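You operate a simulated robot arm through the tools that you are given. There is no shell and no other tool. Be economical: measure what you need, move in short steps, check, and stop when the job is done.

The job below is to be done with a simulated robot arm. You get a single attempt, and the scene is never put back.

TASK
Turn the light bar to mid, then switch the table lamp off and unplug it.
Fine: the socket strip is off before the plug comes out; lay the plug on the counter.

It is judged by the outcome, as a careful person would: the job done as asked, and still so three seconds after it is handed in. It fails if anything else is knocked over, pushed out of place, dropped, spilled or broken.

THE ROBOT
A 7-joint arm with a two-finger parallel gripper, fixed in place. Base frame: the origin is at the foot of the arm, x ahead of it, y to its left, z up; the work surface is at about z = 900. Units: mm, degrees, N and s.
With the tool pointing down near the work surface it reaches from about 280 to 740 mm from the base axis. Its first joint turns from -115.0 to 115.0 degrees. Payload 3.91 kg.
The TCP is the grasp point between the finger pads, 30 mm short of the fingertips. In the tool frame z runs along the fingers and y along their closing line. Largest opening 110 mm; finger width 20, thickness 10; the body of the gripper, 48 by 112 mm, starts 55 mm behind the TCP.
Orientation is told as [roll, pitch, yaw] about the base's x, y, z axes, in that order, counted from this pose: with the fingers straight down and closing along the base's y, the tool's x points along the base's -x, its y along +y and its z along -z.

THE INTERFACE
- The arm moves only by the tool jog_arm. Its arguments are lists of equal length, an entry for each row: "travel": the shift along the tool's x, y, z in cm, a list of three; "turn": the turn, a rotation vector about the tool's x, y, z in rad, a list of three; "jaw": the opening, from 0 (shut) to 1 (fully open). In form: {"travel": [[x, y, z], ...], "turn": [[rx, ry, rz], ...], "jaw": [jaw, ...]}. A call has 1 to 10 rows; each row shifts and turns the commanded pose from where the row before left it, along the tool's axes as they then stand. A row lasts 0.2 s, in which the tool goes at most 50 mm and 8.6 degrees; a call with a longer step from one row to the next is refused whole, and so is a gripper value outside its range. Where a pose cannot be reached the arm comes as near as it can. A force on the tool above 40 N (or 10 N above the force at the start of the call, whichever is more), or a blocked arm, ends the call early, and 0.2 s more pass. Each finger travels about 108 mm/s and halts on what it meets, pressing with about 40 N; the grip force reading is that of the motor and also rises with nothing between the fingers. The clock runs only during rows and for 0.2 s after the last one: add rows that do not move to give the fingers time. It gives the time, the measured TCP pose, the force on the tool (base axes), the opening and the grip force at its end, in the units of the frame above (readings bear some noise), with the torque about the TCP (base axes, N m) and any sound that the robot's microphone picked up.
- Cameras (640 x 400 px; columns grow to the right, rows downward): "scene" is fixed at [398.2, -499.2, 1877.5]; the picture's right is [1.00, 0.05, 0.00], its down [0.03, -0.50, -0.87] and it looks along [-0.05, 0.86, -0.50] (base axes); focal length 363 px, centre (320, 200). "wrist" rides on the gripper at [72, 17, -103] in the tool frame; the picture's right is [-0.23, 0.97, 0.00], its down [-0.76, -0.18, -0.62] and it looks along [-0.61, -0.14, 0.78] (tool axes); focal length 222 px, centre (320, 200). There is no depth. A picture from a camera that has moved, and an enlarged one, comes with that camera's place and axes in the base frame and with its lens.
- snapshot(camera): a new picture of that camera. The clock stands still meanwhile.
- slide_trunk(by): slides the trunk up (or, below 0, down) by that many mm; the arm rides with it, the base frame stays. It gives what a move gives, with no picture.
- inspect(camera, box): a new picture of the part [left, top, right, bottom] of that camera's present view, enlarged. The clock stands still meanwhile.
- close_job(): hands the job in; it is judged then, once.

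Work in short steps. Places have to be worked out from the pictures, the camera data and where the tool is seen: move nearer, look again, correct. Check each grasp and each placing, and mend what went wrong. You have 120 turns and 76 pictures in all, those below and enlarged ones among them. Open the gripper and draw the arm clear of the work before you hand the job in, unless the task says otherwise; then end with one line.

The tools are called after "Call:" as name(argument=value, ...) on one line, values as JSON. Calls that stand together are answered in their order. jog_arm: Moves the arm, as the interface text tells. Its arguments: {"type":"object","properties":{"travel":{"type":"array"},"turn":{"type":"array"},"jaw":{"type":"array"}},"required":["travel","turn","jaw"]} The other tools are called the same way: slide_trunk (by) slides the trunk up or down; snapshot (camera) takes a picture; inspect (camera, box) takes an enlarged picture of a part of a camera's view; close_job () hands the job in.

At the start:

```text
clock: 0.0
position: [181.7, 315.9, 1608.6]
tool_rot: [-0.3, 0.1, -0.6]
force: [0.5, 0.1, 0.7]
ft_torque: [-0.01, 0.03, 0.0]
opening: 110.0
grasp_force: 0.1
trunk travel left (down, up): [-925.0, 65.0]
```

scene: 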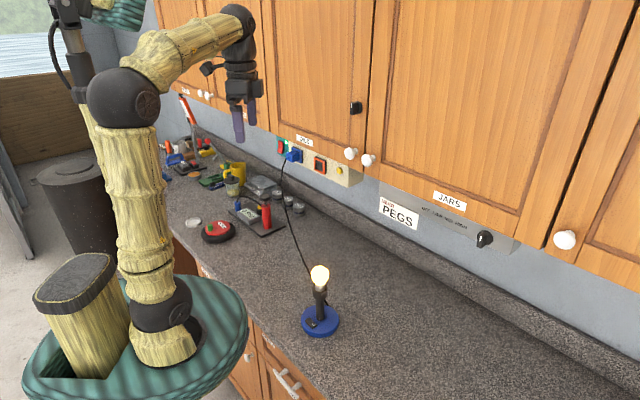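
wrist: 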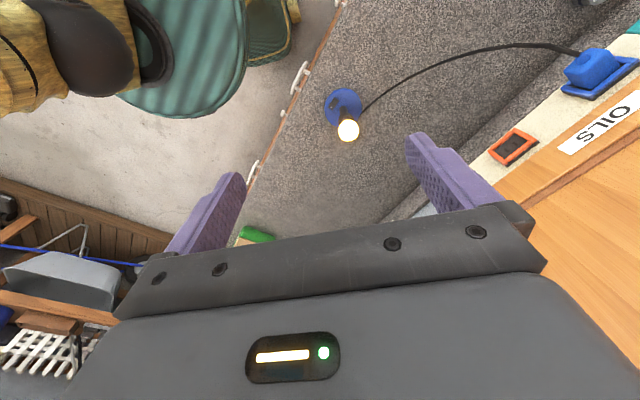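

The scene shows a lamp on the counter, a socket strip under the cabinets with a blue plug and a rocker switch, and a light bar with a knob. I enlarge these parts first.

Call:
inspect(camera="scene", box=[260, 120, 380, 195])

Call:
inspect(camera="scene", box=[370, 180, 530, 280])

Call:
inspect(camera="scene", box=[270, 255, 370, 345])

Call:
inspect(camera="wrist", box=[300, 0, 640, 212])

```text
5.33 times, centred on (320, 158) of scene
camera zoom: at [398.2, -499.2, 1877.5], right [1.0, 0.05, 0.0], down [0.03, -0.5, -0.87], along [-0.05, 0.86, -0.5], focal length 1936 px, centre (320, 427)
```

zoom: 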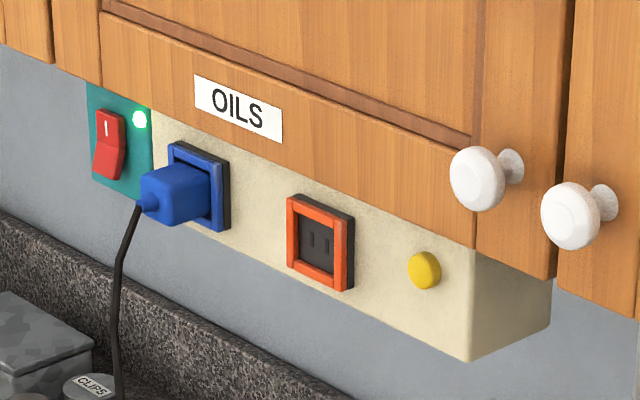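

```text
4.00 times, centred on (450, 230) of scene
camera zoom: at [398.2, -499.2, 1877.5], right [1.0, 0.05, 0.0], down [0.03, -0.5, -0.87], along [-0.05, 0.86, -0.5], focal length 1452 px, centre (-200, 80)
```

zoom: 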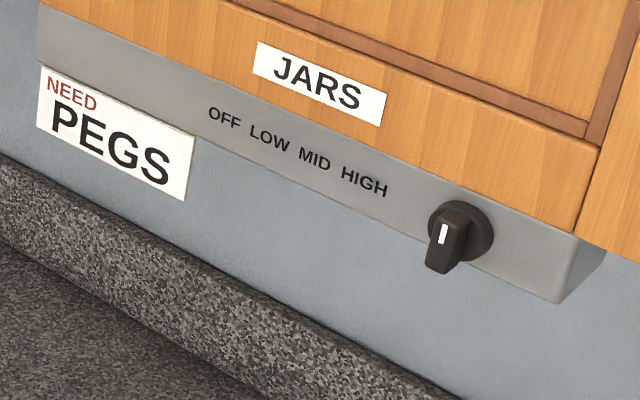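

```text
4.44 times, centred on (320, 300) of scene
camera zoom: at [398.2, -499.2, 1877.5], right [1.0, 0.05, 0.0], down [0.03, -0.5, -0.87], along [-0.05, 0.86, -0.5], focal length 1613 px, centre (320, -244)
```

zoom: 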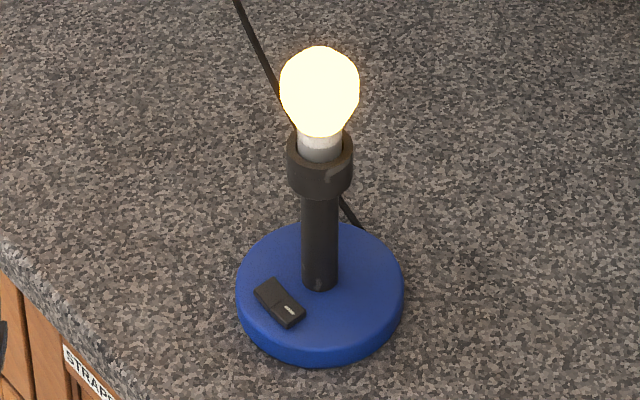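

```text
1.88 times, centred on (470, 106) of wrist
camera zoom: at [110.3, 334.4, 1712.8], right [0.23, 0.97, 0.0], down [0.76, -0.18, 0.62], along [0.6, -0.15, -0.78], focal length 418 px, centre (38, 377)
```

zoom: 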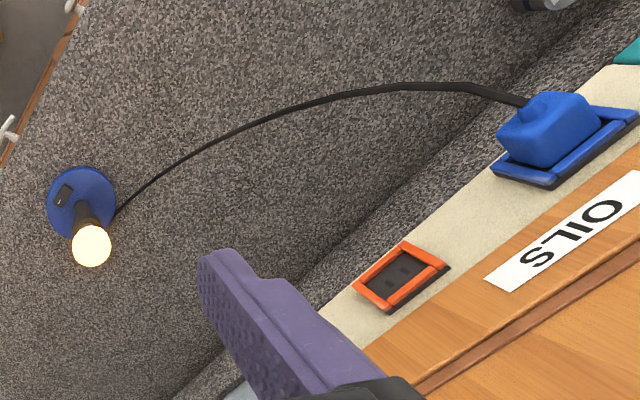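

From both cameras, I put the plug at about (240, 677, 1371) and the light-bar knob at about (738, 195, 1373). The wall direction is about -45° and the lamp is at (350, 340). I'll turn the tool to face the wall horizontally, starting with the 45° yaw and part of the pitch.

Call:
jog_arm(travel=[[0, 0, 0], [0, 0, 0], [0, 0, 0], [0, 0, 0], [0, 0, 0], [0, 0, 0], [0, 0, 0], [0, 0, 0], [0, 0, 0], [0, 0, 0]], turn=[[0, 0, -0.131], [0, 0, -0.131], [0, 0, -0.131], [0, 0, -0.131], [0, 0, -0.131], [0, 0, -0.13], [0, -0.14, 0], [0, -0.14, 0], [0, -0.14, 0], [0, -0.14, 0]], jaw=[1, 1, 1, 1, 1, 1, 1, 1, 1, 1])

```text
clock: 2.2
position: [179.5, 313.9, 1607.6]
tool_rot: [-0.1, -31.7, 44.7]
force: [0.0, 0.7, -0.4]
ft_torque: [0.02, -0.04, 0.0]
opening: 110.0
grasp_force: 0.0
trunk travel left (down, up): [-925.0, 65.0]
```

The turn behaves as expected, so I'll finish the pitch to horizontal.

Call:
jog_arm(travel=[[0, 0, 0], [0, 0, 0], [0, 0, 0], [0, 0, 0], [0, 0, 0], [0, 0, 0], [0, 0, 0], [0, 0, 0]], turn=[[0, -0.127, 0], [0, -0.127, 0], [0, -0.127, 0], [0, -0.127, 0], [0, -0.127, 0], [0, -0.127, 0], [0, -0.127, 0], [0, -0.127, 0]], jaw=[1, 1, 1, 1, 1, 1, 1, 1])

Call:
snapshot(camera="wrist")

Call:
snapshot(camera="scene")

```text
clock: 4.0
position: [181.3, 361.0, 1598.9]
tool_rot: [-1.0, -86.5, 45.6]
force: [0.6, -0.2, 0.2]
ft_torque: [0.0, 0.01, 0.01]
opening: 110.1
grasp_force: 0.1
out of reach, approached as far as the arm can: row 2, 3, 4, 5
trunk travel left (down, up): [-925.0, 65.0]
```

```text
69 pictures are left
camera wrist: at [92.9, 298.3, 1532.8], right [-0.67, 0.7, 0.23], down [-0.29, -0.53, 0.8], along [0.68, 0.47, 0.56], focal length 222 px, centre (320, 200)
```

wrist: 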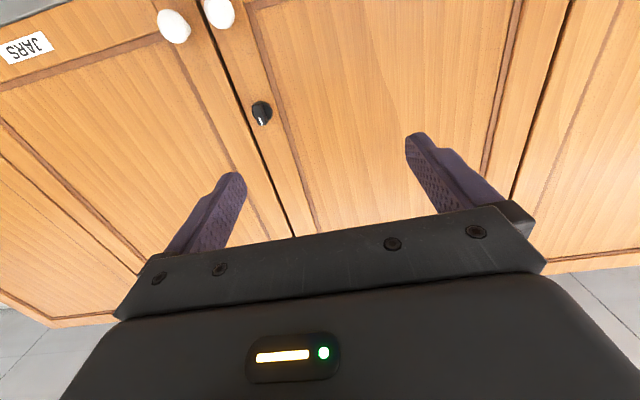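

```text
68 pictures are left
```

scene: 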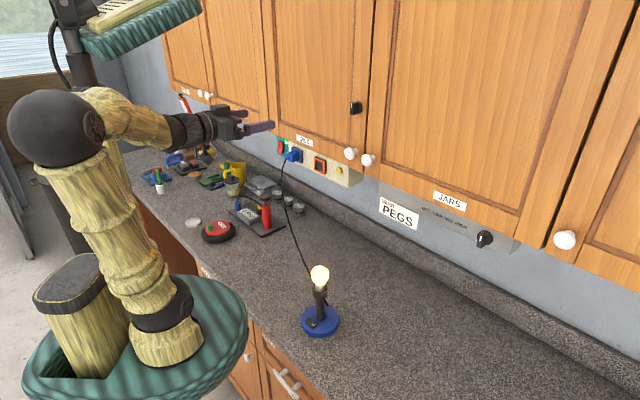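

The tool is horizontal, facing the cabinets and camera-down. Next I move sideways along the wall and down towards the light-bar knob, keeping well clear of the front.

Call:
jog_arm(travel=[[2.2, -4.2, 0], [2.2, -4.2, 0], [2.2, -4.2, 0], [2.2, -4.2, 0], [2.2, -4.2, 0], [2.2, -4.2, 0], [2.2, -4.2, 0], [2.2, -4.2, 0], [2.2, -4.2, 0], [2.2, -4.2, 0]], turn=[[0, -0.03, 0], [0, -0.03, 0], [0, 0, 0], [0, 0, 0], [0, 0, 0], [0, 0, 0], [0, 0, 0], [0, 0, 0], [0, 0, 0], [0, 0, 0]], jaw=[1, 1, 1, 1, 1, 1, 1, 1, 1, 1])

Call:
snapshot(camera="scene")

```text
clock: 6.2
position: [361.6, 294.2, 1521.8]
tool_rot: [-15.3, -89.7, 59.5]
force: [-0.6, 0.8, 0.3]
ft_torque: [-0.01, -0.02, 0.01]
opening: 110.0
grasp_force: 0.0
out of reach, approached as far as the arm can: row 1, 2, 3, 4, 5, 6, 7, 8, 9, 10
trunk travel left (down, up): [-925.0, 65.0]
```

```text
67 pictures are left
```

scene: 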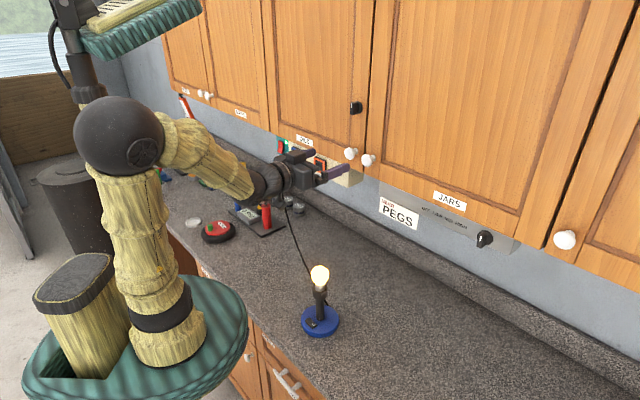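

The forearm slopes down, so the wrist can't bend up enough. I'll lower the trunk so the arm works from below; the gripper stays clear of the lamp, whose top is at about 1060.

Call:
slide_trunk(by=-180)

```text
clock: 8.2
position: [361.4, 293.1, 1342.2]
tool_rot: [-13.5, -89.7, 57.8]
force: [-0.6, 0.2, 0.5]
ft_torque: [-0.01, -0.02, -0.01]
opening: 109.9
grasp_force: 0.0
trunk travel left (down, up): [-745.0, 245.0]
```

I raise the tool relative to the shoulder and check where the commanded pose has gone.

Call:
jog_arm(travel=[[-4, 0, 0], [-4, 0, 0], [-4, 0, 0], [0, 0, 0], [0, 0, 0]], turn=[[0, 0, 0], [0, 0, 0], [0, 0, 0], [0, 0, 0], [0, 0, 0]], jaw=[1, 1, 1, 1, 1])

```text
clock: 9.4
position: [365.8, 301.3, 1459.6]
tool_rot: [-13.1, -89.8, 57.3]
force: [0.3, -0.1, 0.0]
ft_torque: [0.02, -0.02, -0.01]
opening: 110.1
grasp_force: 0.0
out of reach, approached as far as the arm can: row 3
trunk travel left (down, up): [-745.0, 245.0]
```

The command restarts from the measured pose, and the orientation is good (effective yaw about 44°). Now I slide along the wall to the knob.

Call:
jog_arm(travel=[[0, -4.2, 0], [0, -4.2, 0], [0, -4.2, 0], [0, -4.2, 0], [0, -4.2, 0], [0, -4.2, 0], [0, -4.2, 0], [0, -4.2, 0], [0, 0, 0]], turn=[[0, 0, 0], [0, 0, 0], [0, 0, 0], [0, 0, 0], [0, 0, 0], [0, 0, 0], [0, 0, 0], [0, 0, 0], [0, 0, 0]], jaw=[1, 1, 1, 1, 1, 1, 1, 1, 1])

Call:
snapshot(camera="scene")

Call:
snapshot(camera="wrist")

```text
clock: 11.4
position: [516.6, 264.0, 1556.5]
tool_rot: [-5.1, -88.9, 48.2]
force: [-0.2, 0.4, 0.3]
ft_torque: [0.04, 0.0, 0.0]
opening: 110.0
grasp_force: 0.1
out of reach, approached as far as the arm can: row 1, 2, 3, 4, 5, 6, 7, 8
trunk travel left (down, up): [-745.0, 245.0]
```

```text
66 pictures are left
```

scene: 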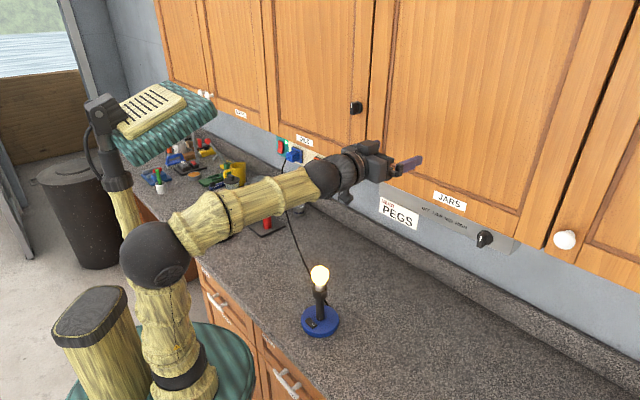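

```text
65 pictures are left
camera wrist: at [428.8, 204.3, 1486.4], right [-0.66, 0.71, 0.23], down [-0.32, -0.55, 0.77], along [0.67, 0.44, 0.59], focal length 222 px, centre (320, 200)
```

wrist: 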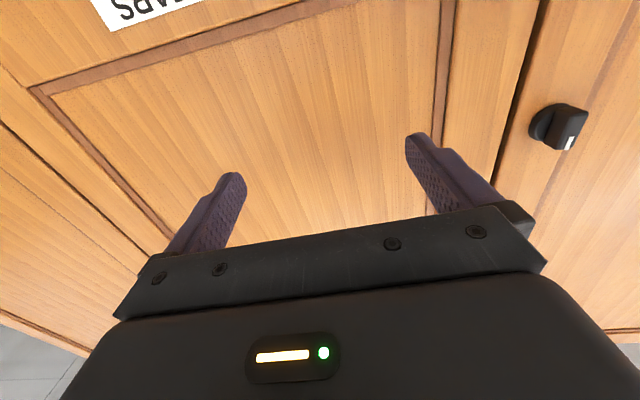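

The arm stuck near a wrist singularity, because the sideways bend has to come out of a bent wrist. I'll back away and pitch the tool down again, then go to the knob's front with the tool down and tilt up from there.

Call:
jog_arm(travel=[[0, 0, -4.5], [0, 0, -4.5], [0, 0, -3], [0, 0, 0], [0, 0, 0], [0, 0, 0], [0, 0, 0], [0, 0, 0], [0, 0, 0], [0, 0, 0]], turn=[[0, 0, 0], [0, 0.14, 0], [0, 0.149, 0], [0, 0.149, 0], [0, 0.149, 0], [0, 0.149, 0], [0, 0.149, 0], [0, 0.149, 0], [0, 0.149, 0], [0, 0.149, 0]], jaw=[1, 1, 1, 1, 1, 1, 1, 1, 1, 1])

```text
clock: 13.6
position: [431.2, 203.3, 1574.2]
tool_rot: [-0.1, -21.9, 44.1]
force: [0.3, 1.6, -0.5]
ft_torque: [-0.04, 0.01, 0.0]
opening: 109.9
grasp_force: 0.1
out of reach, approached as far as the arm can: row 1, 7, 10
trunk travel left (down, up): [-745.0, 245.0]
```

The tool is mostly down again. I move along the wall towards the knob and lower to about 1400.

Call:
jog_arm(travel=[[0, -4.4, 0], [0, -4.4, 0], [0, -4.4, 0], [0, -4.4, 0], [0, -4.4, 0], [1.6, 0, 4.0], [1.6, 0, 4.0], [1.6, 0, 4.0], [1.6, 0, 4.0], [0, 0, 0]], turn=[[0, 0, 0], [0, 0, 0], [0, 0, 0], [0, 0, 0], [0, 0, 0], [0, 0, 0], [0, 0, 0], [0, 0, 0], [0, 0, 0], [0, 0, 0]], jaw=[1, 1, 1, 1, 1, 1, 1, 1, 1, 1])

```text
clock: 15.8
position: [442.6, 148.6, 1405.2]
tool_rot: [0.2, -22.3, 44.2]
force: [0.2, -0.8, -0.2]
ft_torque: [0.08, 0.0, 0.02]
opening: 110.0
grasp_force: 0.1
out of reach, approached as far as the arm can: row 1, 2, 3, 4, 5
trunk travel left (down, up): [-745.0, 245.0]
```

At this lower height there is more reach, so I continue along the wall.

Call:
jog_arm(travel=[[0, -4.4, 0], [0, -4.4, 0], [0, -4.4, 0], [0, -4.4, 0], [0, 0, 0]], turn=[[0, 0, 0], [0, 0, 0], [0, 0, 0], [0, 0, 0], [0, 0, 0]], jaw=[1, 1, 1, 1, 1])

Call:
snapshot(camera="scene")

```text
clock: 17.0
position: [567.3, 29.4, 1406.3]
tool_rot: [-0.1, -21.9, 44.4]
force: [-0.4, 0.3, 0.0]
ft_torque: [0.0, -0.01, -0.02]
opening: 110.1
grasp_force: 0.0
trunk travel left (down, up): [-745.0, 245.0]
```

```text
64 pictures are left
```

scene: 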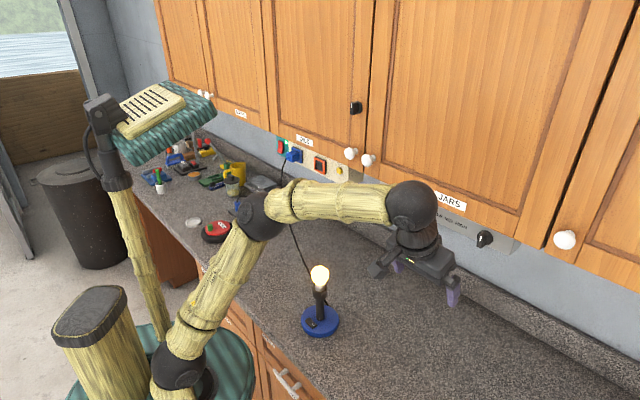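

I'm now in front of the knob, n≈422 mm out along the wall normal, 380 mm along the wall. I tilt the tool up to horizontal from here.

Call:
jog_arm(travel=[[0, 0, 0], [0, 0, 0], [0, 0, 0], [0, 0, 0], [0, 0, 0], [0, 0, 0], [0, 0, 0], [0, 0, 0], [0, 0, 0]], turn=[[0, -0.132, 0], [0, -0.132, 0], [0, -0.132, 0], [0, -0.132, 0], [0, -0.132, 0], [0, -0.132, 0], [0, -0.132, 0], [0, -0.132, 0], [0, -0.132, 0]], jaw=[1, 1, 1, 1, 1, 1, 1, 1, 1])

Call:
snapshot(camera="scene")

Call:
snapshot(camera="wrist")

```text
clock: 19.0
position: [566.7, 26.1, 1405.7]
tool_rot: [-156.4, -89.8, -159.5]
force: [-0.4, 0.0, -0.5]
ft_torque: [0.0, 0.01, -0.04]
opening: 110.2
grasp_force: 0.1
trunk travel left (down, up): [-745.0, 245.0]
```

```text
63 pictures are left
```

scene: 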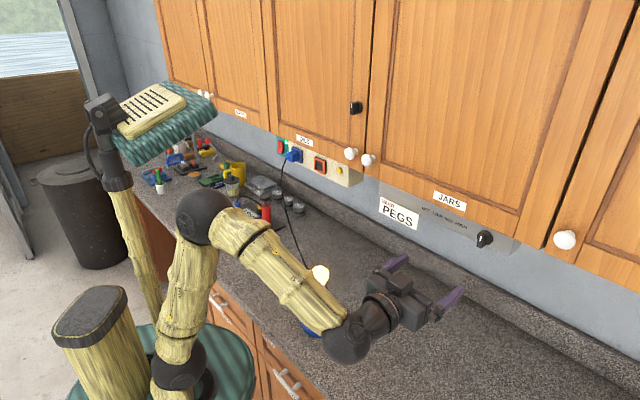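

```text
62 pictures are left
camera wrist: at [481.7, -32.4, 1332.1], right [-0.68, 0.7, 0.23], down [-0.33, -0.56, 0.76], along [0.66, 0.44, 0.61], focal length 222 px, centre (320, 200)
```

wrist: 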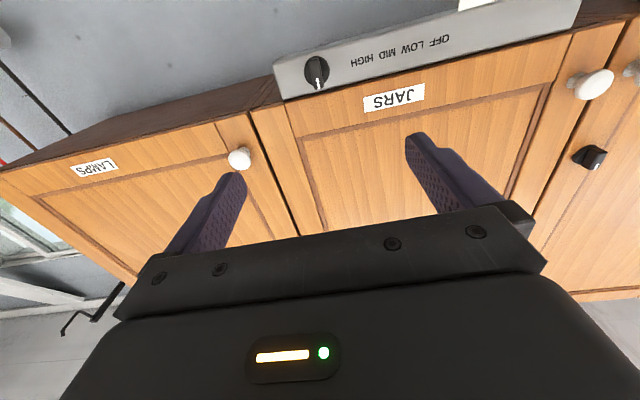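

The pose is good. Both cameras put the knob at (734, 188, 1380). I enlarge it to read its pointer.

Call:
inspect(camera="wrist", box=[270, 20, 480, 130])

Call:
inspect(camera="scene", box=[460, 220, 520, 258])

```text
3.05 times, centred on (375, 75) of wrist
camera zoom: at [481.7, -32.4, 1332.1], right [-0.68, 0.7, 0.23], down [-0.33, -0.56, 0.76], along [0.66, 0.44, 0.61], focal length 677 px, centre (152, 581)
```

zoom: 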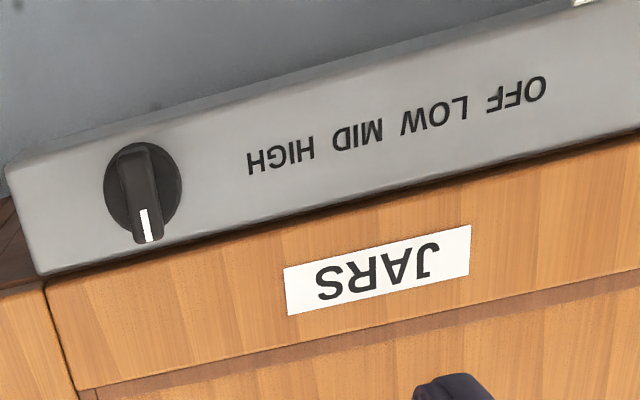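

```text
10.53 times, centred on (490, 239) of scene
camera zoom: at [398.2, -499.2, 1877.5], right [1.0, 0.05, 0.0], down [0.03, -0.5, -0.87], along [-0.05, 0.86, -0.5], focal length 3821 px, centre (-1470, -210)
```

zoom: 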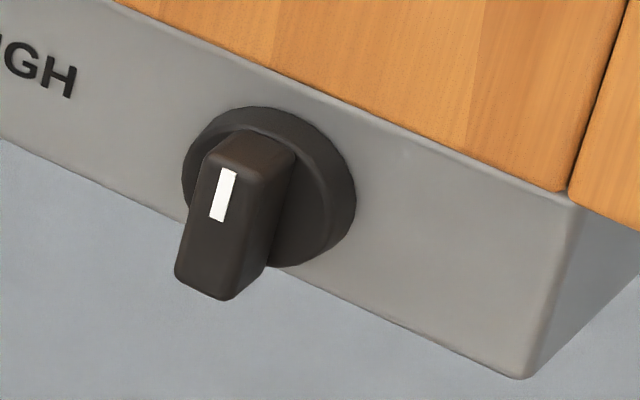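

The pointer points straight up, and the bar is vertical and graspable across its sides. The pivot is near a=386, z=1384. I align to it, set a smaller opening and advance to about 70 mm short.

Call:
jog_arm(travel=[[2.2, -0.35, 0], [0, 0, 4], [0, 0, 4], [0, 0, 4], [0, 0, 4], [0, 0, 0]], turn=[[0, 0, 0], [0, 0, 0], [0, 0, 0], [0, 0, 0], [0, 0, 0], [0, 0, 0]], jaw=[0.6, 0.45, 0.45, 0.45, 0.45, 0.45])

Call:
snapshot(camera="wrist")

Call:
snapshot(camera="scene")

```text
clock: 20.4
position: [683.0, 135.8, 1383.3]
tool_rot: [-147.5, -89.9, -168.4]
force: [0.8, -0.3, -0.5]
ft_torque: [-0.01, 0.02, 0.01]
opening: 49.4
grasp_force: 0.0
trunk travel left (down, up): [-745.0, 245.0]
```

```text
59 pictures are left
camera wrist: at [597.6, 76.5, 1311.0], right [-0.68, 0.7, 0.23], down [-0.32, -0.56, 0.76], along [0.66, 0.44, 0.61], focal length 222 px, centre (320, 200)
```

wrist: 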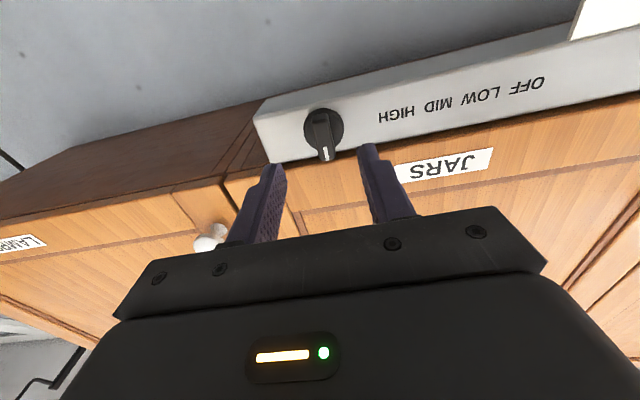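

```text
58 pictures are left
```

scene: 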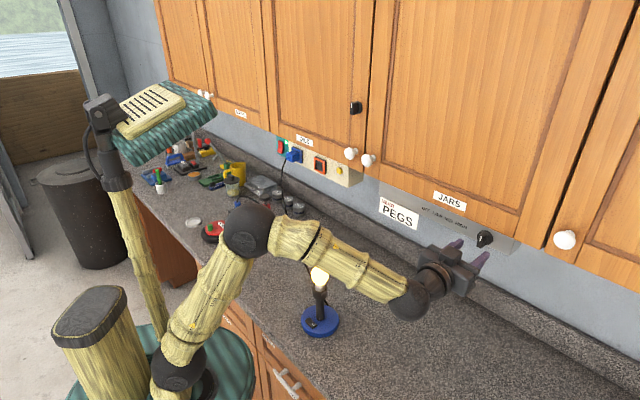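

Nearly aligned: the tool axis projects to column 320 and the knob sits at about 323. I enlarge to refine.

Call:
inspect(camera="wrist", box=[260, 90, 400, 180])

```text
4.44 times, centred on (330, 135) of wrist
camera zoom: at [597.6, 76.5, 1311.0], right [-0.68, 0.7, 0.23], down [-0.32, -0.56, 0.76], along [0.66, 0.44, 0.61], focal length 987 px, centre (276, 489)
```

zoom: 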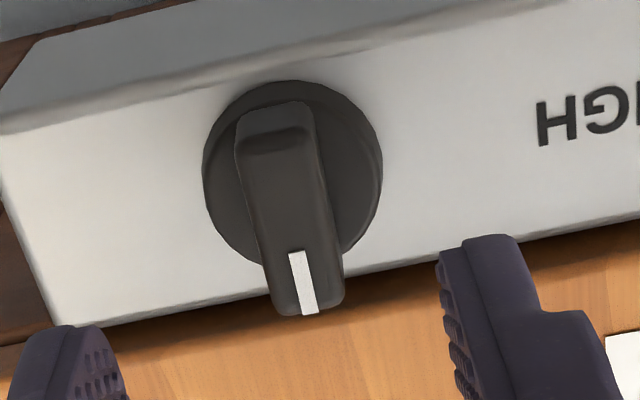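

The knob sits 2.8 mm to the left of the tool axis. Its bar front is about 64 mm ahead of the TCP and the panel about 93 mm. I correct and advance 50 mm, leaving the fingertips short of the panel.

Call:
jog_arm(travel=[[0, 0.28, 1], [0, 0, 2], [0, 0, 2], [0, 0, 0]], turn=[[0, 0, 0], [0, 0, 0], [0, 0, 0], [0, 0, 0]], jaw=[0.45, 0.45, 0.45, 0.45])

Call:
snapshot(camera="wrist")

```text
clock: 21.4
position: [718.1, 172.5, 1382.1]
tool_rot: [-141.4, -89.9, -174.3]
force: [-0.9, -0.3, -0.9]
ft_torque: [-0.03, 0.02, 0.0]
opening: 49.6
grasp_force: 0.1
trunk travel left (down, up): [-745.0, 245.0]
```

```text
56 pictures are left
camera wrist: at [632.0, 113.5, 1310.5], right [-0.68, 0.7, 0.23], down [-0.32, -0.56, 0.76], along [0.66, 0.44, 0.61], focal length 222 px, centre (320, 200)
```

wrist: 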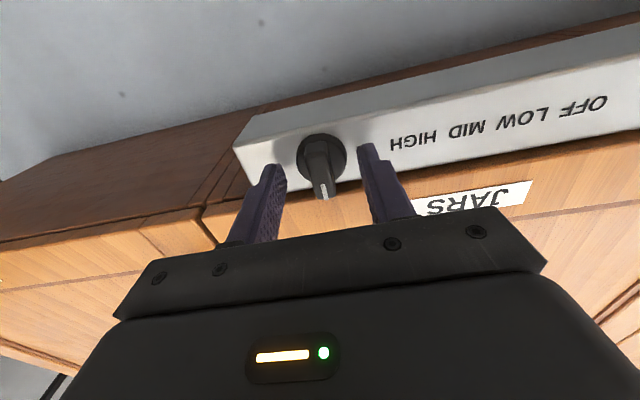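

The fingertips are alongside the bar, about 10 mm short of the panel. I close on it.

Call:
jog_arm(travel=[[0, 0, 0], [0, 0, 0], [0, 0, 0]], turn=[[0, 0, 0], [0, 0, 0], [0, 0, 0]], jaw=[0.2, 0.05, 0.05])

Call:
inspect(camera="wrist", box=[220, 90, 420, 220])

```text
clock: 22.2
position: [717.5, 172.8, 1383.5]
tool_rot: [-121.0, -89.8, 165.2]
force: [-1.5, 1.8, -0.6]
ft_torque: [0.05, -0.01, 0.17]
opening: 33.7
grasp_force: 44.6
trunk travel left (down, up): [-745.0, 245.0]
```

```text
3.08 times, centred on (320, 155) of wrist
camera zoom: at [631.8, 114.3, 1310.4], right [-0.68, 0.7, 0.23], down [-0.32, -0.56, 0.76], along [0.66, 0.44, 0.61], focal length 684 px, centre (320, 338)
```

zoom: 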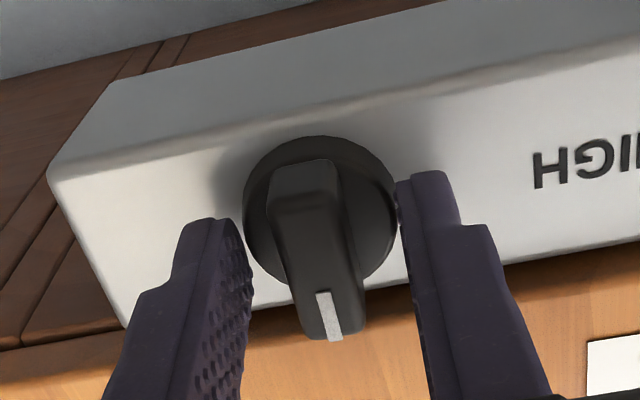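

The fingers closed on the round collar (33.7 mm). I open, draw back 10 mm and close again on the bar.

Call:
jog_arm(travel=[[0, 0, 0], [0, 0, -1.1], [0, 0, 0], [0, 0, 0], [0, 0, 0]], turn=[[0, 0, 0], [0, 0, 0], [0, 0, 0], [0, 0, 0], [0, 0, 0]], jaw=[0.45, 0.45, 0.2, 0.05, 0.05])

Call:
inspect(camera="wrist", box=[220, 90, 420, 220])

```text
clock: 23.4
position: [710.1, 165.0, 1383.7]
tool_rot: [-134.3, -89.9, 178.6]
force: [-1.8, 1.2, -1.1]
ft_torque: [0.14, -0.04, 0.44]
opening: 13.9
grasp_force: 45.0
trunk travel left (down, up): [-745.0, 245.0]
```

```text
3.08 times, centred on (320, 155) of wrist
camera zoom: at [623.7, 106.2, 1310.6], right [-0.68, 0.7, 0.23], down [-0.32, -0.56, 0.76], along [0.66, 0.44, 0.61], focal length 684 px, centre (320, 338)
```

zoom: 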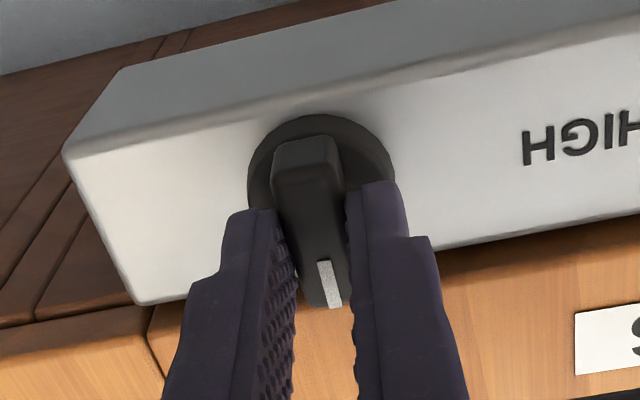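

The bar is gripped (13.9 mm). I turn it clockwise in small steps while listening for clicks.

Call:
jog_arm(travel=[[0, 0, 0], [0, 0, 0], [0, 0, 0], [0, 0, 0], [0, 0, 0]], turn=[[0, 0, 0.1], [0, 0, 0.1], [0, 0, 0.1], [0, 0, 0], [0, 0, 0]], jaw=[0.05, 0.05, 0.05, 0.05, 0.05])

Call:
snapshot(camera="scene")

Call:
inspect(camera="wrist", box=[220, 90, 420, 220])

```text
clock: 24.6
position: [709.6, 165.3, 1383.1]
tool_rot: [90.2, -72.9, -45.9]
force: [-4.2, 0.6, -2.3]
ft_torque: [-0.17, 0.19, 0.41]
opening: 14.1
grasp_force: 44.7
trunk travel left (down, up): [-745.0, 245.0]
```

```text
53 pictures are left
```

scene: 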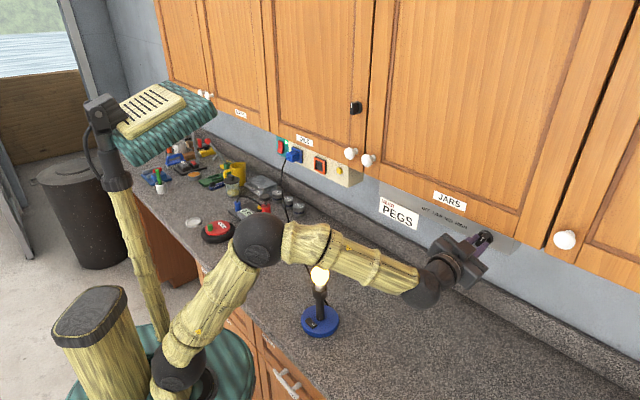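

```text
3.08 times, centred on (320, 155) of wrist
camera zoom: at [609.2, 121.1, 1318.8], right [-0.6, 0.62, 0.5], down [-0.17, -0.72, 0.67], along [0.78, 0.32, 0.54], focal length 684 px, centre (320, 338)
```

zoom: 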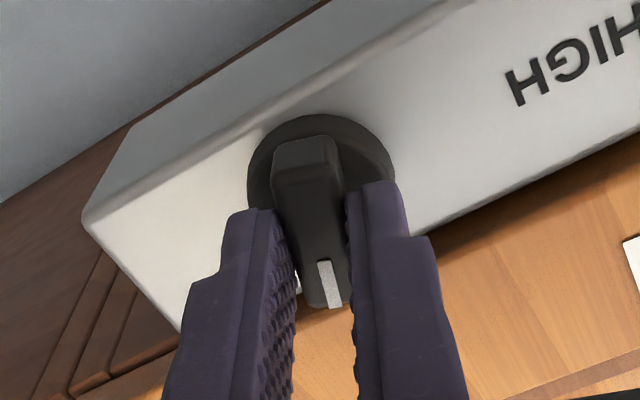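

The knob follows (17°), with no click yet, so I keep turning.

Call:
jog_arm(travel=[[0, 0, 0], [0, 0, 0], [0, 0, 0], [0, 0, 0]], turn=[[0, 0, 0.1], [0, 0, 0.1], [0, 0, 0], [0, 0, 0]], jaw=[0.05, 0.05, 0.05, 0.05])

```text
clock: 25.6
position: [708.6, 165.2, 1383.1]
tool_rot: [90.1, -61.3, -45.8]
force: [-4.2, 0.8, -2.1]
ft_torque: [-0.35, 0.37, 0.59]
opening: 13.9
grasp_force: 45.2
trunk travel left (down, up): [-745.0, 245.0]
```

About 29° turned with almost no torque about the knob axis. I continue.

Call:
jog_arm(travel=[[0, 0, 0], [0, 0, 0], [0, 0, 0], [0, 0, 0]], turn=[[0, 0, 0.1], [0, 0, 0.1], [0, 0, 0], [0, 0, 0]], jaw=[0.05, 0.05, 0.05, 0.05])

Call:
snapshot(camera="scene")

Call:
snapshot(camera="wrist")

```text
clock: 26.6
position: [708.6, 165.2, 1382.6]
tool_rot: [90.1, -49.8, -45.8]
force: [-5.9, 0.0, -5.2]
ft_torque: [-0.02, 0.04, 0.39]
opening: 14.0
grasp_force: 44.7
trunk travel left (down, up): [-745.0, 245.0]
```

```text
51 pictures are left
```

scene: 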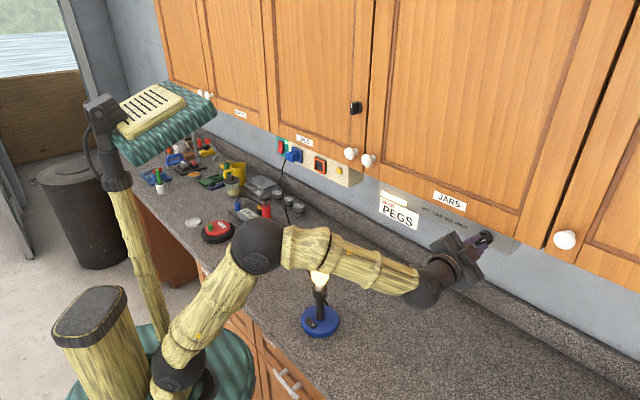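

```text
50 pictures are left
camera wrist: at [593.9, 136.8, 1338.5], right [-0.42, 0.43, 0.8], down [-0.01, -0.88, 0.47], along [0.91, 0.19, 0.37], focal length 222 px, centre (320, 200)
```

wrist: 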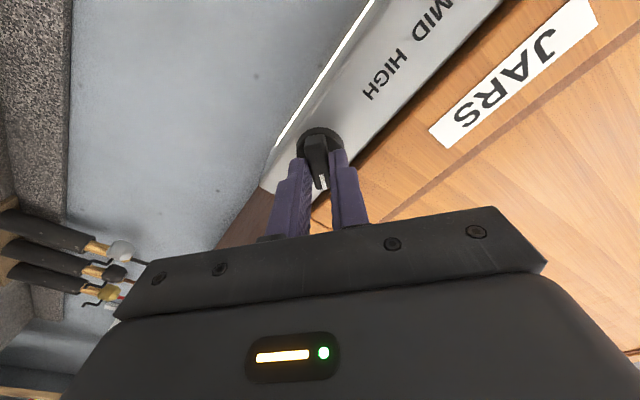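

The bar's underside has lit up, so it was OFF and is now LOW at about 40°. I continue towards MID and watch the torque and brightness.

Call:
jog_arm(travel=[[0, 0, 0], [0, 0, 0], [0, 0, 0], [0, 0, 0]], turn=[[0, 0, 0.1], [0, 0, 0.1], [0, 0, 0], [0, 0, 0]], jaw=[0.05, 0.05, 0.05, 0.05])

Call:
inspect(camera="wrist", box=[220, 0, 480, 200])

```text
clock: 27.6
position: [709.4, 166.2, 1382.4]
tool_rot: [90.1, -38.5, -45.7]
force: [-5.4, -0.5, -3.6]
ft_torque: [-0.16, 0.2, 0.57]
opening: 14.0
grasp_force: 45.1
trunk travel left (down, up): [-745.0, 245.0]
```

```text
2.00 times, centred on (350, 100) of wrist
camera zoom: at [588.5, 142.3, 1351.2], right [-0.3, 0.31, 0.9], down [0.05, -0.94, 0.33], along [0.95, 0.14, 0.27], focal length 444 px, centre (260, 400)
```

zoom: 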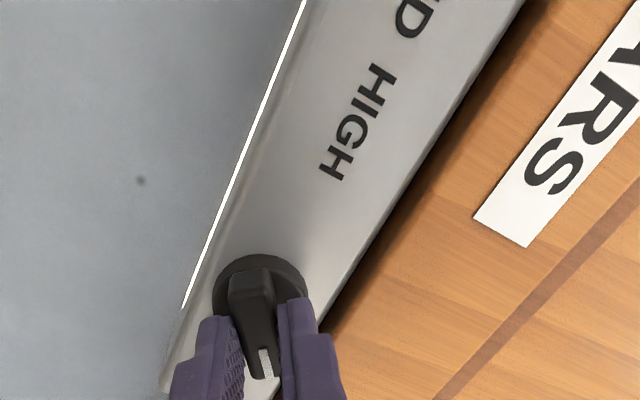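

At 51° it's still lit at LOW. I carry on in smaller steps and watch for the next torque drop.

Call:
jog_arm(travel=[[0, 0, 0], [0, 0, 0], [0, 0, 0]], turn=[[0, 0, 0.1], [0, 0, 0], [0, 0, 0]], jaw=[0.05, 0.05, 0.05])

Call:
inspect(camera="wrist", box=[220, 0, 480, 200])

```text
clock: 28.4
position: [709.9, 165.5, 1383.1]
tool_rot: [90.1, -32.8, -45.8]
force: [-4.7, -1.2, -5.1]
ft_torque: [-0.35, 0.37, 0.89]
opening: 13.6
grasp_force: 45.4
trunk travel left (down, up): [-745.0, 245.0]
```

```text
2.00 times, centred on (350, 100) of wrist
camera zoom: at [586.6, 144.3, 1358.1], right [-0.23, 0.24, 0.94], down [0.07, -0.96, 0.26], along [0.97, 0.12, 0.21], focal length 444 px, centre (260, 400)
```

zoom: 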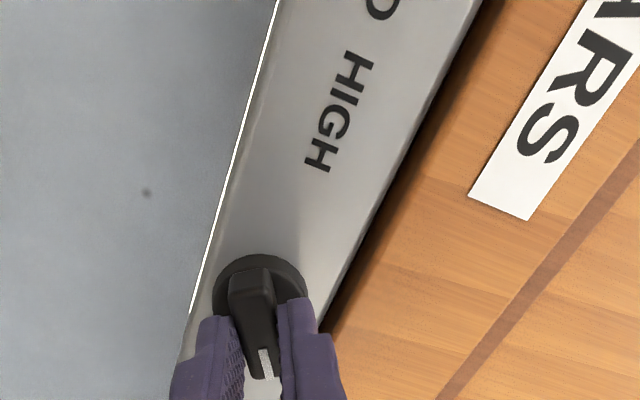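

Torque is climbing again at 57°. One more small step.

Call:
jog_arm(travel=[[0, 0, 0], [0, 0, 0], [0, 0, 0]], turn=[[0, 0, 0.1], [0, 0, 0], [0, 0, 0]], jaw=[0.05, 0.05, 0.05])

Call:
inspect(camera="wrist", box=[220, 0, 480, 200])

Call:
inspect(camera="scene", box=[370, 170, 530, 270])

```text
clock: 29.2
position: [708.5, 166.3, 1383.0]
tool_rot: [90.1, -27.0, -45.8]
force: [-5.4, -1.4, -6.3]
ft_torque: [-0.25, 0.23, 0.69]
opening: 13.7
grasp_force: 45.2
trunk travel left (down, up): [-745.0, 245.0]
```

```text
2.00 times, centred on (350, 100) of wrist
camera zoom: at [585.1, 145.8, 1365.2], right [-0.17, 0.17, 0.97], down [0.08, -0.98, 0.19], along [0.98, 0.11, 0.15], focal length 444 px, centre (260, 400)
```

zoom: 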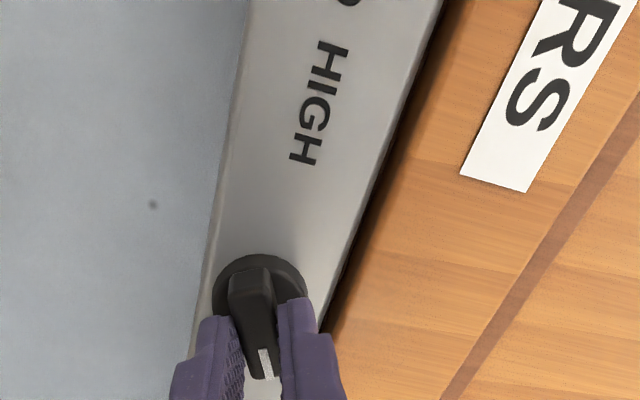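

```text
4.00 times, centred on (450, 220) of scene
camera zoom: at [398.2, -499.2, 1877.5], right [1.0, 0.05, 0.0], down [0.03, -0.5, -0.87], along [-0.05, 0.86, -0.5], focal length 1452 px, centre (-200, 120)
```

zoom: 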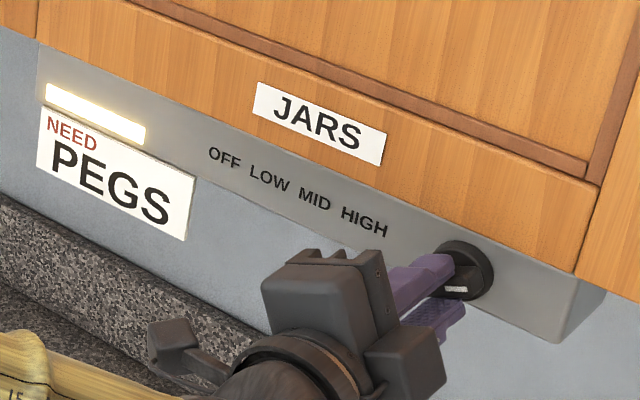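

The light looks brighter in the scene view and the torque has dropped. I'll release and see where the knob settles.

Call:
jog_arm(travel=[[0, 0, 0], [0, 0, 0], [0, 0, -4], [0, 0, -4], [0, 0, -4], [0, 0, 0]], turn=[[0, 0, 0], [0, 0, 0], [0, 0, 0], [0, 0, 0], [0, 0, 0], [0, 0, 0]], jaw=[0.3, 0.45, 0.45, 0.45, 0.45, 0.45])

Call:
inspect(camera="scene", box=[370, 170, 530, 270])

Call:
snapshot(camera="wrist")

```text
clock: 30.6
position: [623.6, 83.4, 1382.9]
tool_rot: [90.1, -27.0, -45.8]
force: [0.1, -0.6, 0.3]
ft_torque: [-0.02, -0.02, 0.0]
opening: 49.4
grasp_force: 0.0
trunk travel left (down, up): [-745.0, 245.0]
```

```text
4.00 times, centred on (450, 220) of scene
camera zoom: at [398.2, -499.2, 1877.5], right [1.0, 0.05, 0.0], down [0.03, -0.5, -0.87], along [-0.05, 0.86, -0.5], focal length 1452 px, centre (-200, 120)
```

zoom: 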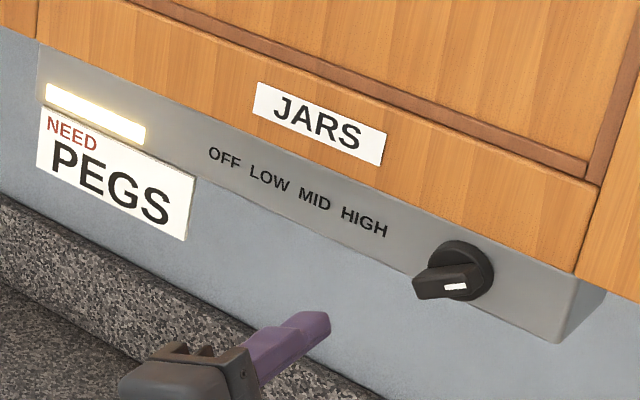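

```text
44 pictures are left
camera wrist: at [499.9, 62.6, 1364.6], right [-0.17, 0.17, 0.97], down [0.08, -0.98, 0.19], along [0.98, 0.11, 0.15], focal length 222 px, centre (320, 200)
```

wrist: 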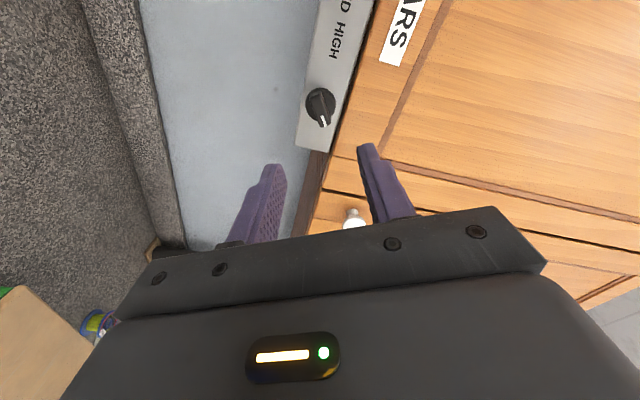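

I need the knob's settled angle, so I enlarge it in the wrist view.

Call:
inspect(camera="wrist", box=[280, 70, 360, 140])

```text
5.71 times, centred on (320, 105) of wrist
camera zoom: at [499.9, 62.6, 1364.6], right [-0.17, 0.17, 0.97], down [0.08, -0.98, 0.19], along [0.98, 0.11, 0.15], focal length 1269 px, centre (320, 743)
```

zoom: 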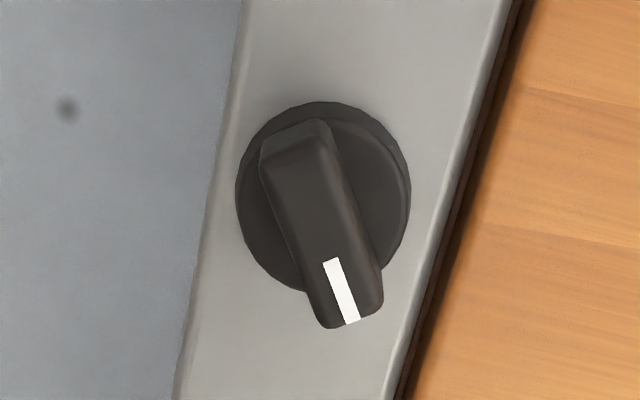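

The mark suggests it settled at about 57°. I compare the light level with the earlier 40° picture using a full scene snapshot.

Call:
snapshot(camera="scene")

```text
42 pictures are left
```

scene: 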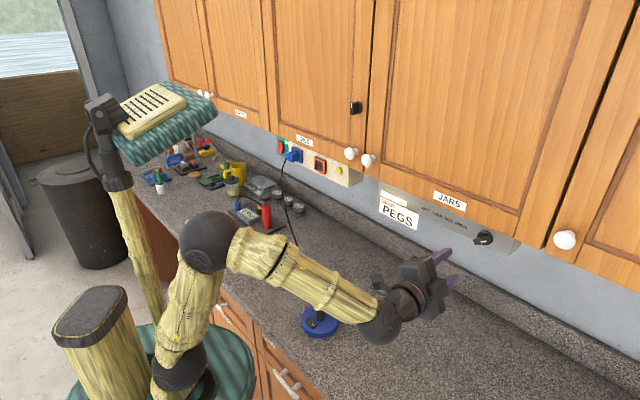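

To be sure this is MID, I'll regrip and turn on to the next position, compare brightness, then come back. First I match the jaw to the knob angle and regrip.

Call:
jog_arm(travel=[[0, 0, 4], [0, 0, 4], [0, 0, 3.9], [0, 0, 0], [0, 0, 0], [0, 0, 0], [0, 0, 0]], turn=[[0, 0, -0.08], [0, 0, 0], [0, 0, 0], [0, 0, 0], [0, 0, 0], [0, 0, 0], [0, 0, 0]], jaw=[0.45, 0.45, 0.45, 0.45, 0.2, 0.05, 0.05])

Call:
jog_arm(travel=[[0, 0, 0], [0, 0, 0], [0, 0, 0], [0, 0, 0]], turn=[[0, 0, 0.1], [0, 0, 0.1], [0, 0, 0.1], [0, 0, 0]], jaw=[0.05, 0.05, 0.05, 0.05])

Call:
inspect(camera="scene", box=[370, 170, 530, 270])

```text
clock: 32.2
position: [709.3, 165.6, 1382.2]
tool_rot: [90.2, -31.6, -45.8]
force: [1.0, 1.9, 2.5]
ft_torque: [0.09, -0.09, 0.19]
opening: 13.7
grasp_force: 45.2
trunk travel left (down, up): [-745.0, 245.0]
```

```text
clock: 33.2
position: [709.0, 165.9, 1383.0]
tool_rot: [90.2, -14.4, -45.7]
force: [2.1, 2.8, 3.2]
ft_torque: [-0.13, 0.12, 1.09]
opening: 14.1
grasp_force: 45.0
trunk travel left (down, up): [-745.0, 245.0]
```

```text
4.00 times, centred on (450, 220) of scene
camera zoom: at [398.2, -499.2, 1877.5], right [1.0, 0.05, 0.0], down [0.03, -0.5, -0.87], along [-0.05, 0.86, -0.5], focal length 1452 px, centre (-200, 120)
```

zoom: 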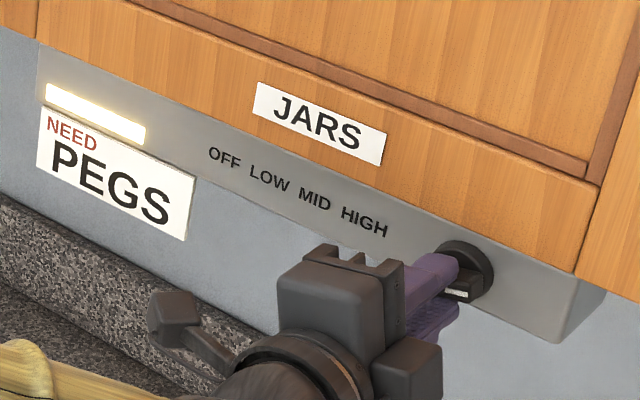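

At 76° the brightness is unchanged and the torque is building. I continue.

Call:
jog_arm(travel=[[0, 0, 0], [0, 0, 0], [0, 0, 0], [0, 0, 0]], turn=[[0, 0, 0.1], [0, 0, 0.1], [0, 0, 0], [0, 0, 0]], jaw=[0.05, 0.05, 0.05, 0.05])

Call:
inspect(camera="scene", box=[370, 170, 530, 270])

```text
clock: 34.2
position: [708.2, 164.9, 1383.1]
tool_rot: [90.1, -3.0, -45.6]
force: [-1.4, 3.4, 1.9]
ft_torque: [0.04, -0.01, 0.38]
opening: 13.7
grasp_force: 45.1
trunk travel left (down, up): [-745.0, 245.0]
```

```text
4.00 times, centred on (450, 220) of scene
camera zoom: at [398.2, -499.2, 1877.5], right [1.0, 0.05, 0.0], down [0.03, -0.5, -0.87], along [-0.05, 0.86, -0.5], focal length 1452 px, centre (-200, 120)
```

zoom: 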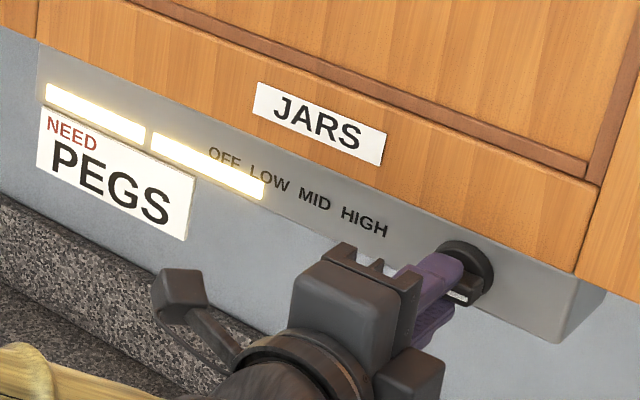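

A second segment lit: one segment is LOW, two is MID, and there's room for a third, HIGH. So LOW rests near 57° and MID should rest near 114°. I turn on to about 110° and look again.

Call:
jog_arm(travel=[[0, 0, 0], [0, 0, 0], [0, 0, 0], [0, 0, 0], [0, 0, 0]], turn=[[0, 0, 0.1], [0, 0, 0.1], [0, 0, 0.1], [0, 0, 0.1], [0, 0, 0]], jaw=[0.05, 0.05, 0.05, 0.05, 0.05])

```text
clock: 35.4
position: [709.1, 166.1, 1382.8]
tool_rot: [90.0, 20.0, -45.8]
force: [1.6, 5.2, 4.9]
ft_torque: [-0.31, 0.31, -1.16]
opening: 13.6
grasp_force: 45.3
trunk travel left (down, up): [-745.0, 245.0]
```

I release and draw back, and check that it settles at MID.

Call:
jog_arm(travel=[[0, 0, 0], [0, 0, 0], [0, 0, -4], [0, 0, -4], [0, 0, -4], [0, 0, 0]], turn=[[0, 0, 0], [0, 0, 0], [0, 0, 0], [0, 0, 0], [0, 0, 0], [0, 0, 0]], jaw=[0.3, 0.45, 0.45, 0.45, 0.45, 0.45])

Call:
inspect(camera="scene", box=[370, 170, 530, 270])

```text
clock: 36.8
position: [623.7, 79.8, 1382.3]
tool_rot: [90.0, 20.0, -45.6]
force: [-0.2, 0.3, -0.5]
ft_torque: [-0.01, 0.01, 0.01]
opening: 49.4
grasp_force: 0.1
trunk travel left (down, up): [-745.0, 245.0]
```

```text
4.00 times, centred on (450, 220) of scene
camera zoom: at [398.2, -499.2, 1877.5], right [1.0, 0.05, 0.0], down [0.03, -0.5, -0.87], along [-0.05, 0.86, -0.5], focal length 1452 px, centre (-200, 120)
```

zoom: 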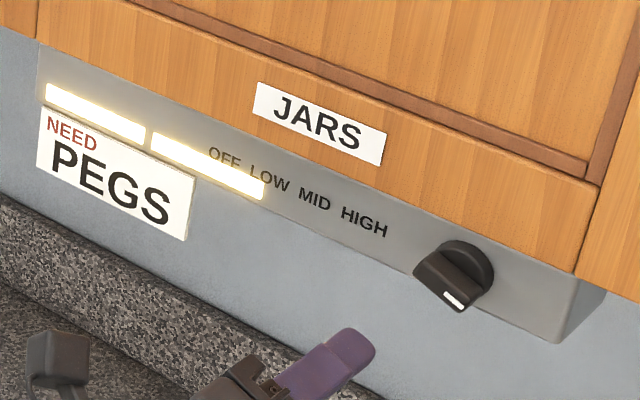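

Two segments remain lit with the knob at rest, so the light bar is at MID. Now I draw back while rolling the tool back to its upright orientation.

Call:
jog_arm(travel=[[0, 0, -2], [0, 0, -2], [0, 0, -2], [0, 0, -2], [0, 0, 0], [0, 0, 0], [0, 0, 0], [0, 0, 0], [0, 0, 0], [0, 0, 0]], turn=[[0, 0, -0.149], [0, 0, -0.149], [0, 0, -0.149], [0, 0, -0.149], [0, 0, -0.149], [0, 0, -0.149], [0, 0, -0.149], [0, 0, -0.149], [0, 0, -0.149], [0, 0, -0.149]], jaw=[0.45, 0.45, 0.45, 0.45, 0.45, 0.45, 0.45, 0.45, 0.45, 0.45])

Call:
jog_arm(travel=[[0, 0, 0], [0, 0, 0], [0, 0, 0], [0, 0, 0], [0, 0, 0], [0, 0, 0], [0, 0, 0], [0, 0, 0], [0, 0, 0], [0, 0, 0]], turn=[[0, 0, -0.147], [0, 0, -0.147], [0, 0, -0.137], [0, 0.147, 0], [0, 0.147, 0], [0, 0.147, 0], [0, 0.147, 0], [0, 0.147, 0], [0, 0.147, 0], [0, 0.147, 0]], jaw=[0.45, 0.45, 0.45, 0.45, 0.45, 0.45, 0.45, 0.45, 0.45, 0.45])

```text
clock: 39.0
position: [566.7, 24.9, 1382.2]
tool_rot: [90.2, -65.5, -46.0]
force: [-0.1, 0.3, -0.5]
ft_torque: [0.0, 0.0, 0.01]
opening: 49.7
grasp_force: 0.1
trunk travel left (down, up): [-745.0, 245.0]
```

```text
clock: 41.2
position: [568.8, 26.1, 1382.7]
tool_rot: [-0.1, -30.9, 44.2]
force: [0.6, -0.1, -0.4]
ft_torque: [-0.02, 0.03, 0.02]
opening: 49.5
grasp_force: 0.2
trunk travel left (down, up): [-745.0, 245.0]
```

Next I finish turning the tool down and move back along the wall towards the lamp, still high above it.

Call:
jog_arm(travel=[[0, 0, 0], [0, 0, 0], [0, 0, 0], [0, 0, 0], [0, 4, 0], [0, 4, 0], [0, 4, 0], [0, 4, 0], [0, 4, 0], [0, 0, 0]], turn=[[0, 0.135, 0], [0, 0.135, 0], [0, 0.135, 0], [0, 0.135, 0], [0, 0, 0], [0, 0, 0], [0, 0, 0], [0, 0, 0], [0, 0, 0], [0, 0, 0]], jaw=[0.45, 0.45, 0.45, 0.45, 0.45, 0.45, 0.45, 0.45, 0.45, 0.45])

Call:
jog_arm(travel=[[0, 4, 0], [0, 4, 0], [0, 4, 0], [0, 4, 0], [0, 0, 0]], turn=[[0, 0, 0], [0, 0, 0], [0, 0, 0], [0, 0, 0], [0, 0, 0]], jaw=[0.45, 0.45, 0.45, 0.45, 0.45])

Call:
snapshot(camera="wrist")

```text
clock: 43.4
position: [429.8, 166.6, 1383.3]
tool_rot: [-0.1, -0.3, 44.0]
force: [0.0, 0.0, -0.4]
ft_torque: [0.03, 0.01, -0.01]
opening: 49.6
grasp_force: 0.0
trunk travel left (down, up): [-745.0, 245.0]
```

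```text
clock: 44.6
position: [314.9, 282.6, 1382.9]
tool_rot: [-0.2, -0.3, 44.2]
force: [1.7, -0.1, -0.6]
ft_torque: [-0.05, 0.0, -0.04]
opening: 49.4
grasp_force: 0.1
trunk travel left (down, up): [-745.0, 245.0]
```

```text
38 pictures are left
camera wrist: at [250.9, 244.7, 1485.8], right [-0.52, 0.86, 0.0], down [0.67, 0.4, 0.63], along [0.54, 0.32, -0.78], focal length 222 px, centre (320, 200)
```

wrist: 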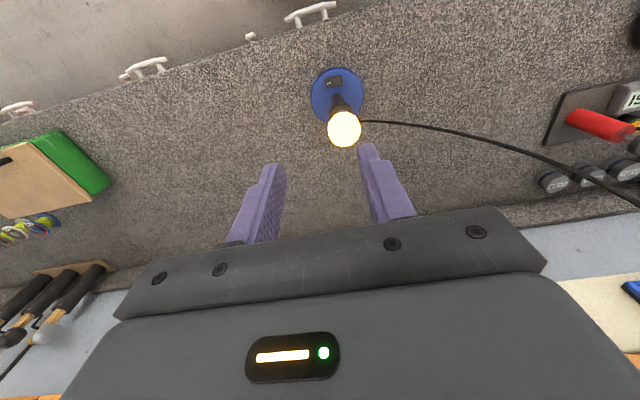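

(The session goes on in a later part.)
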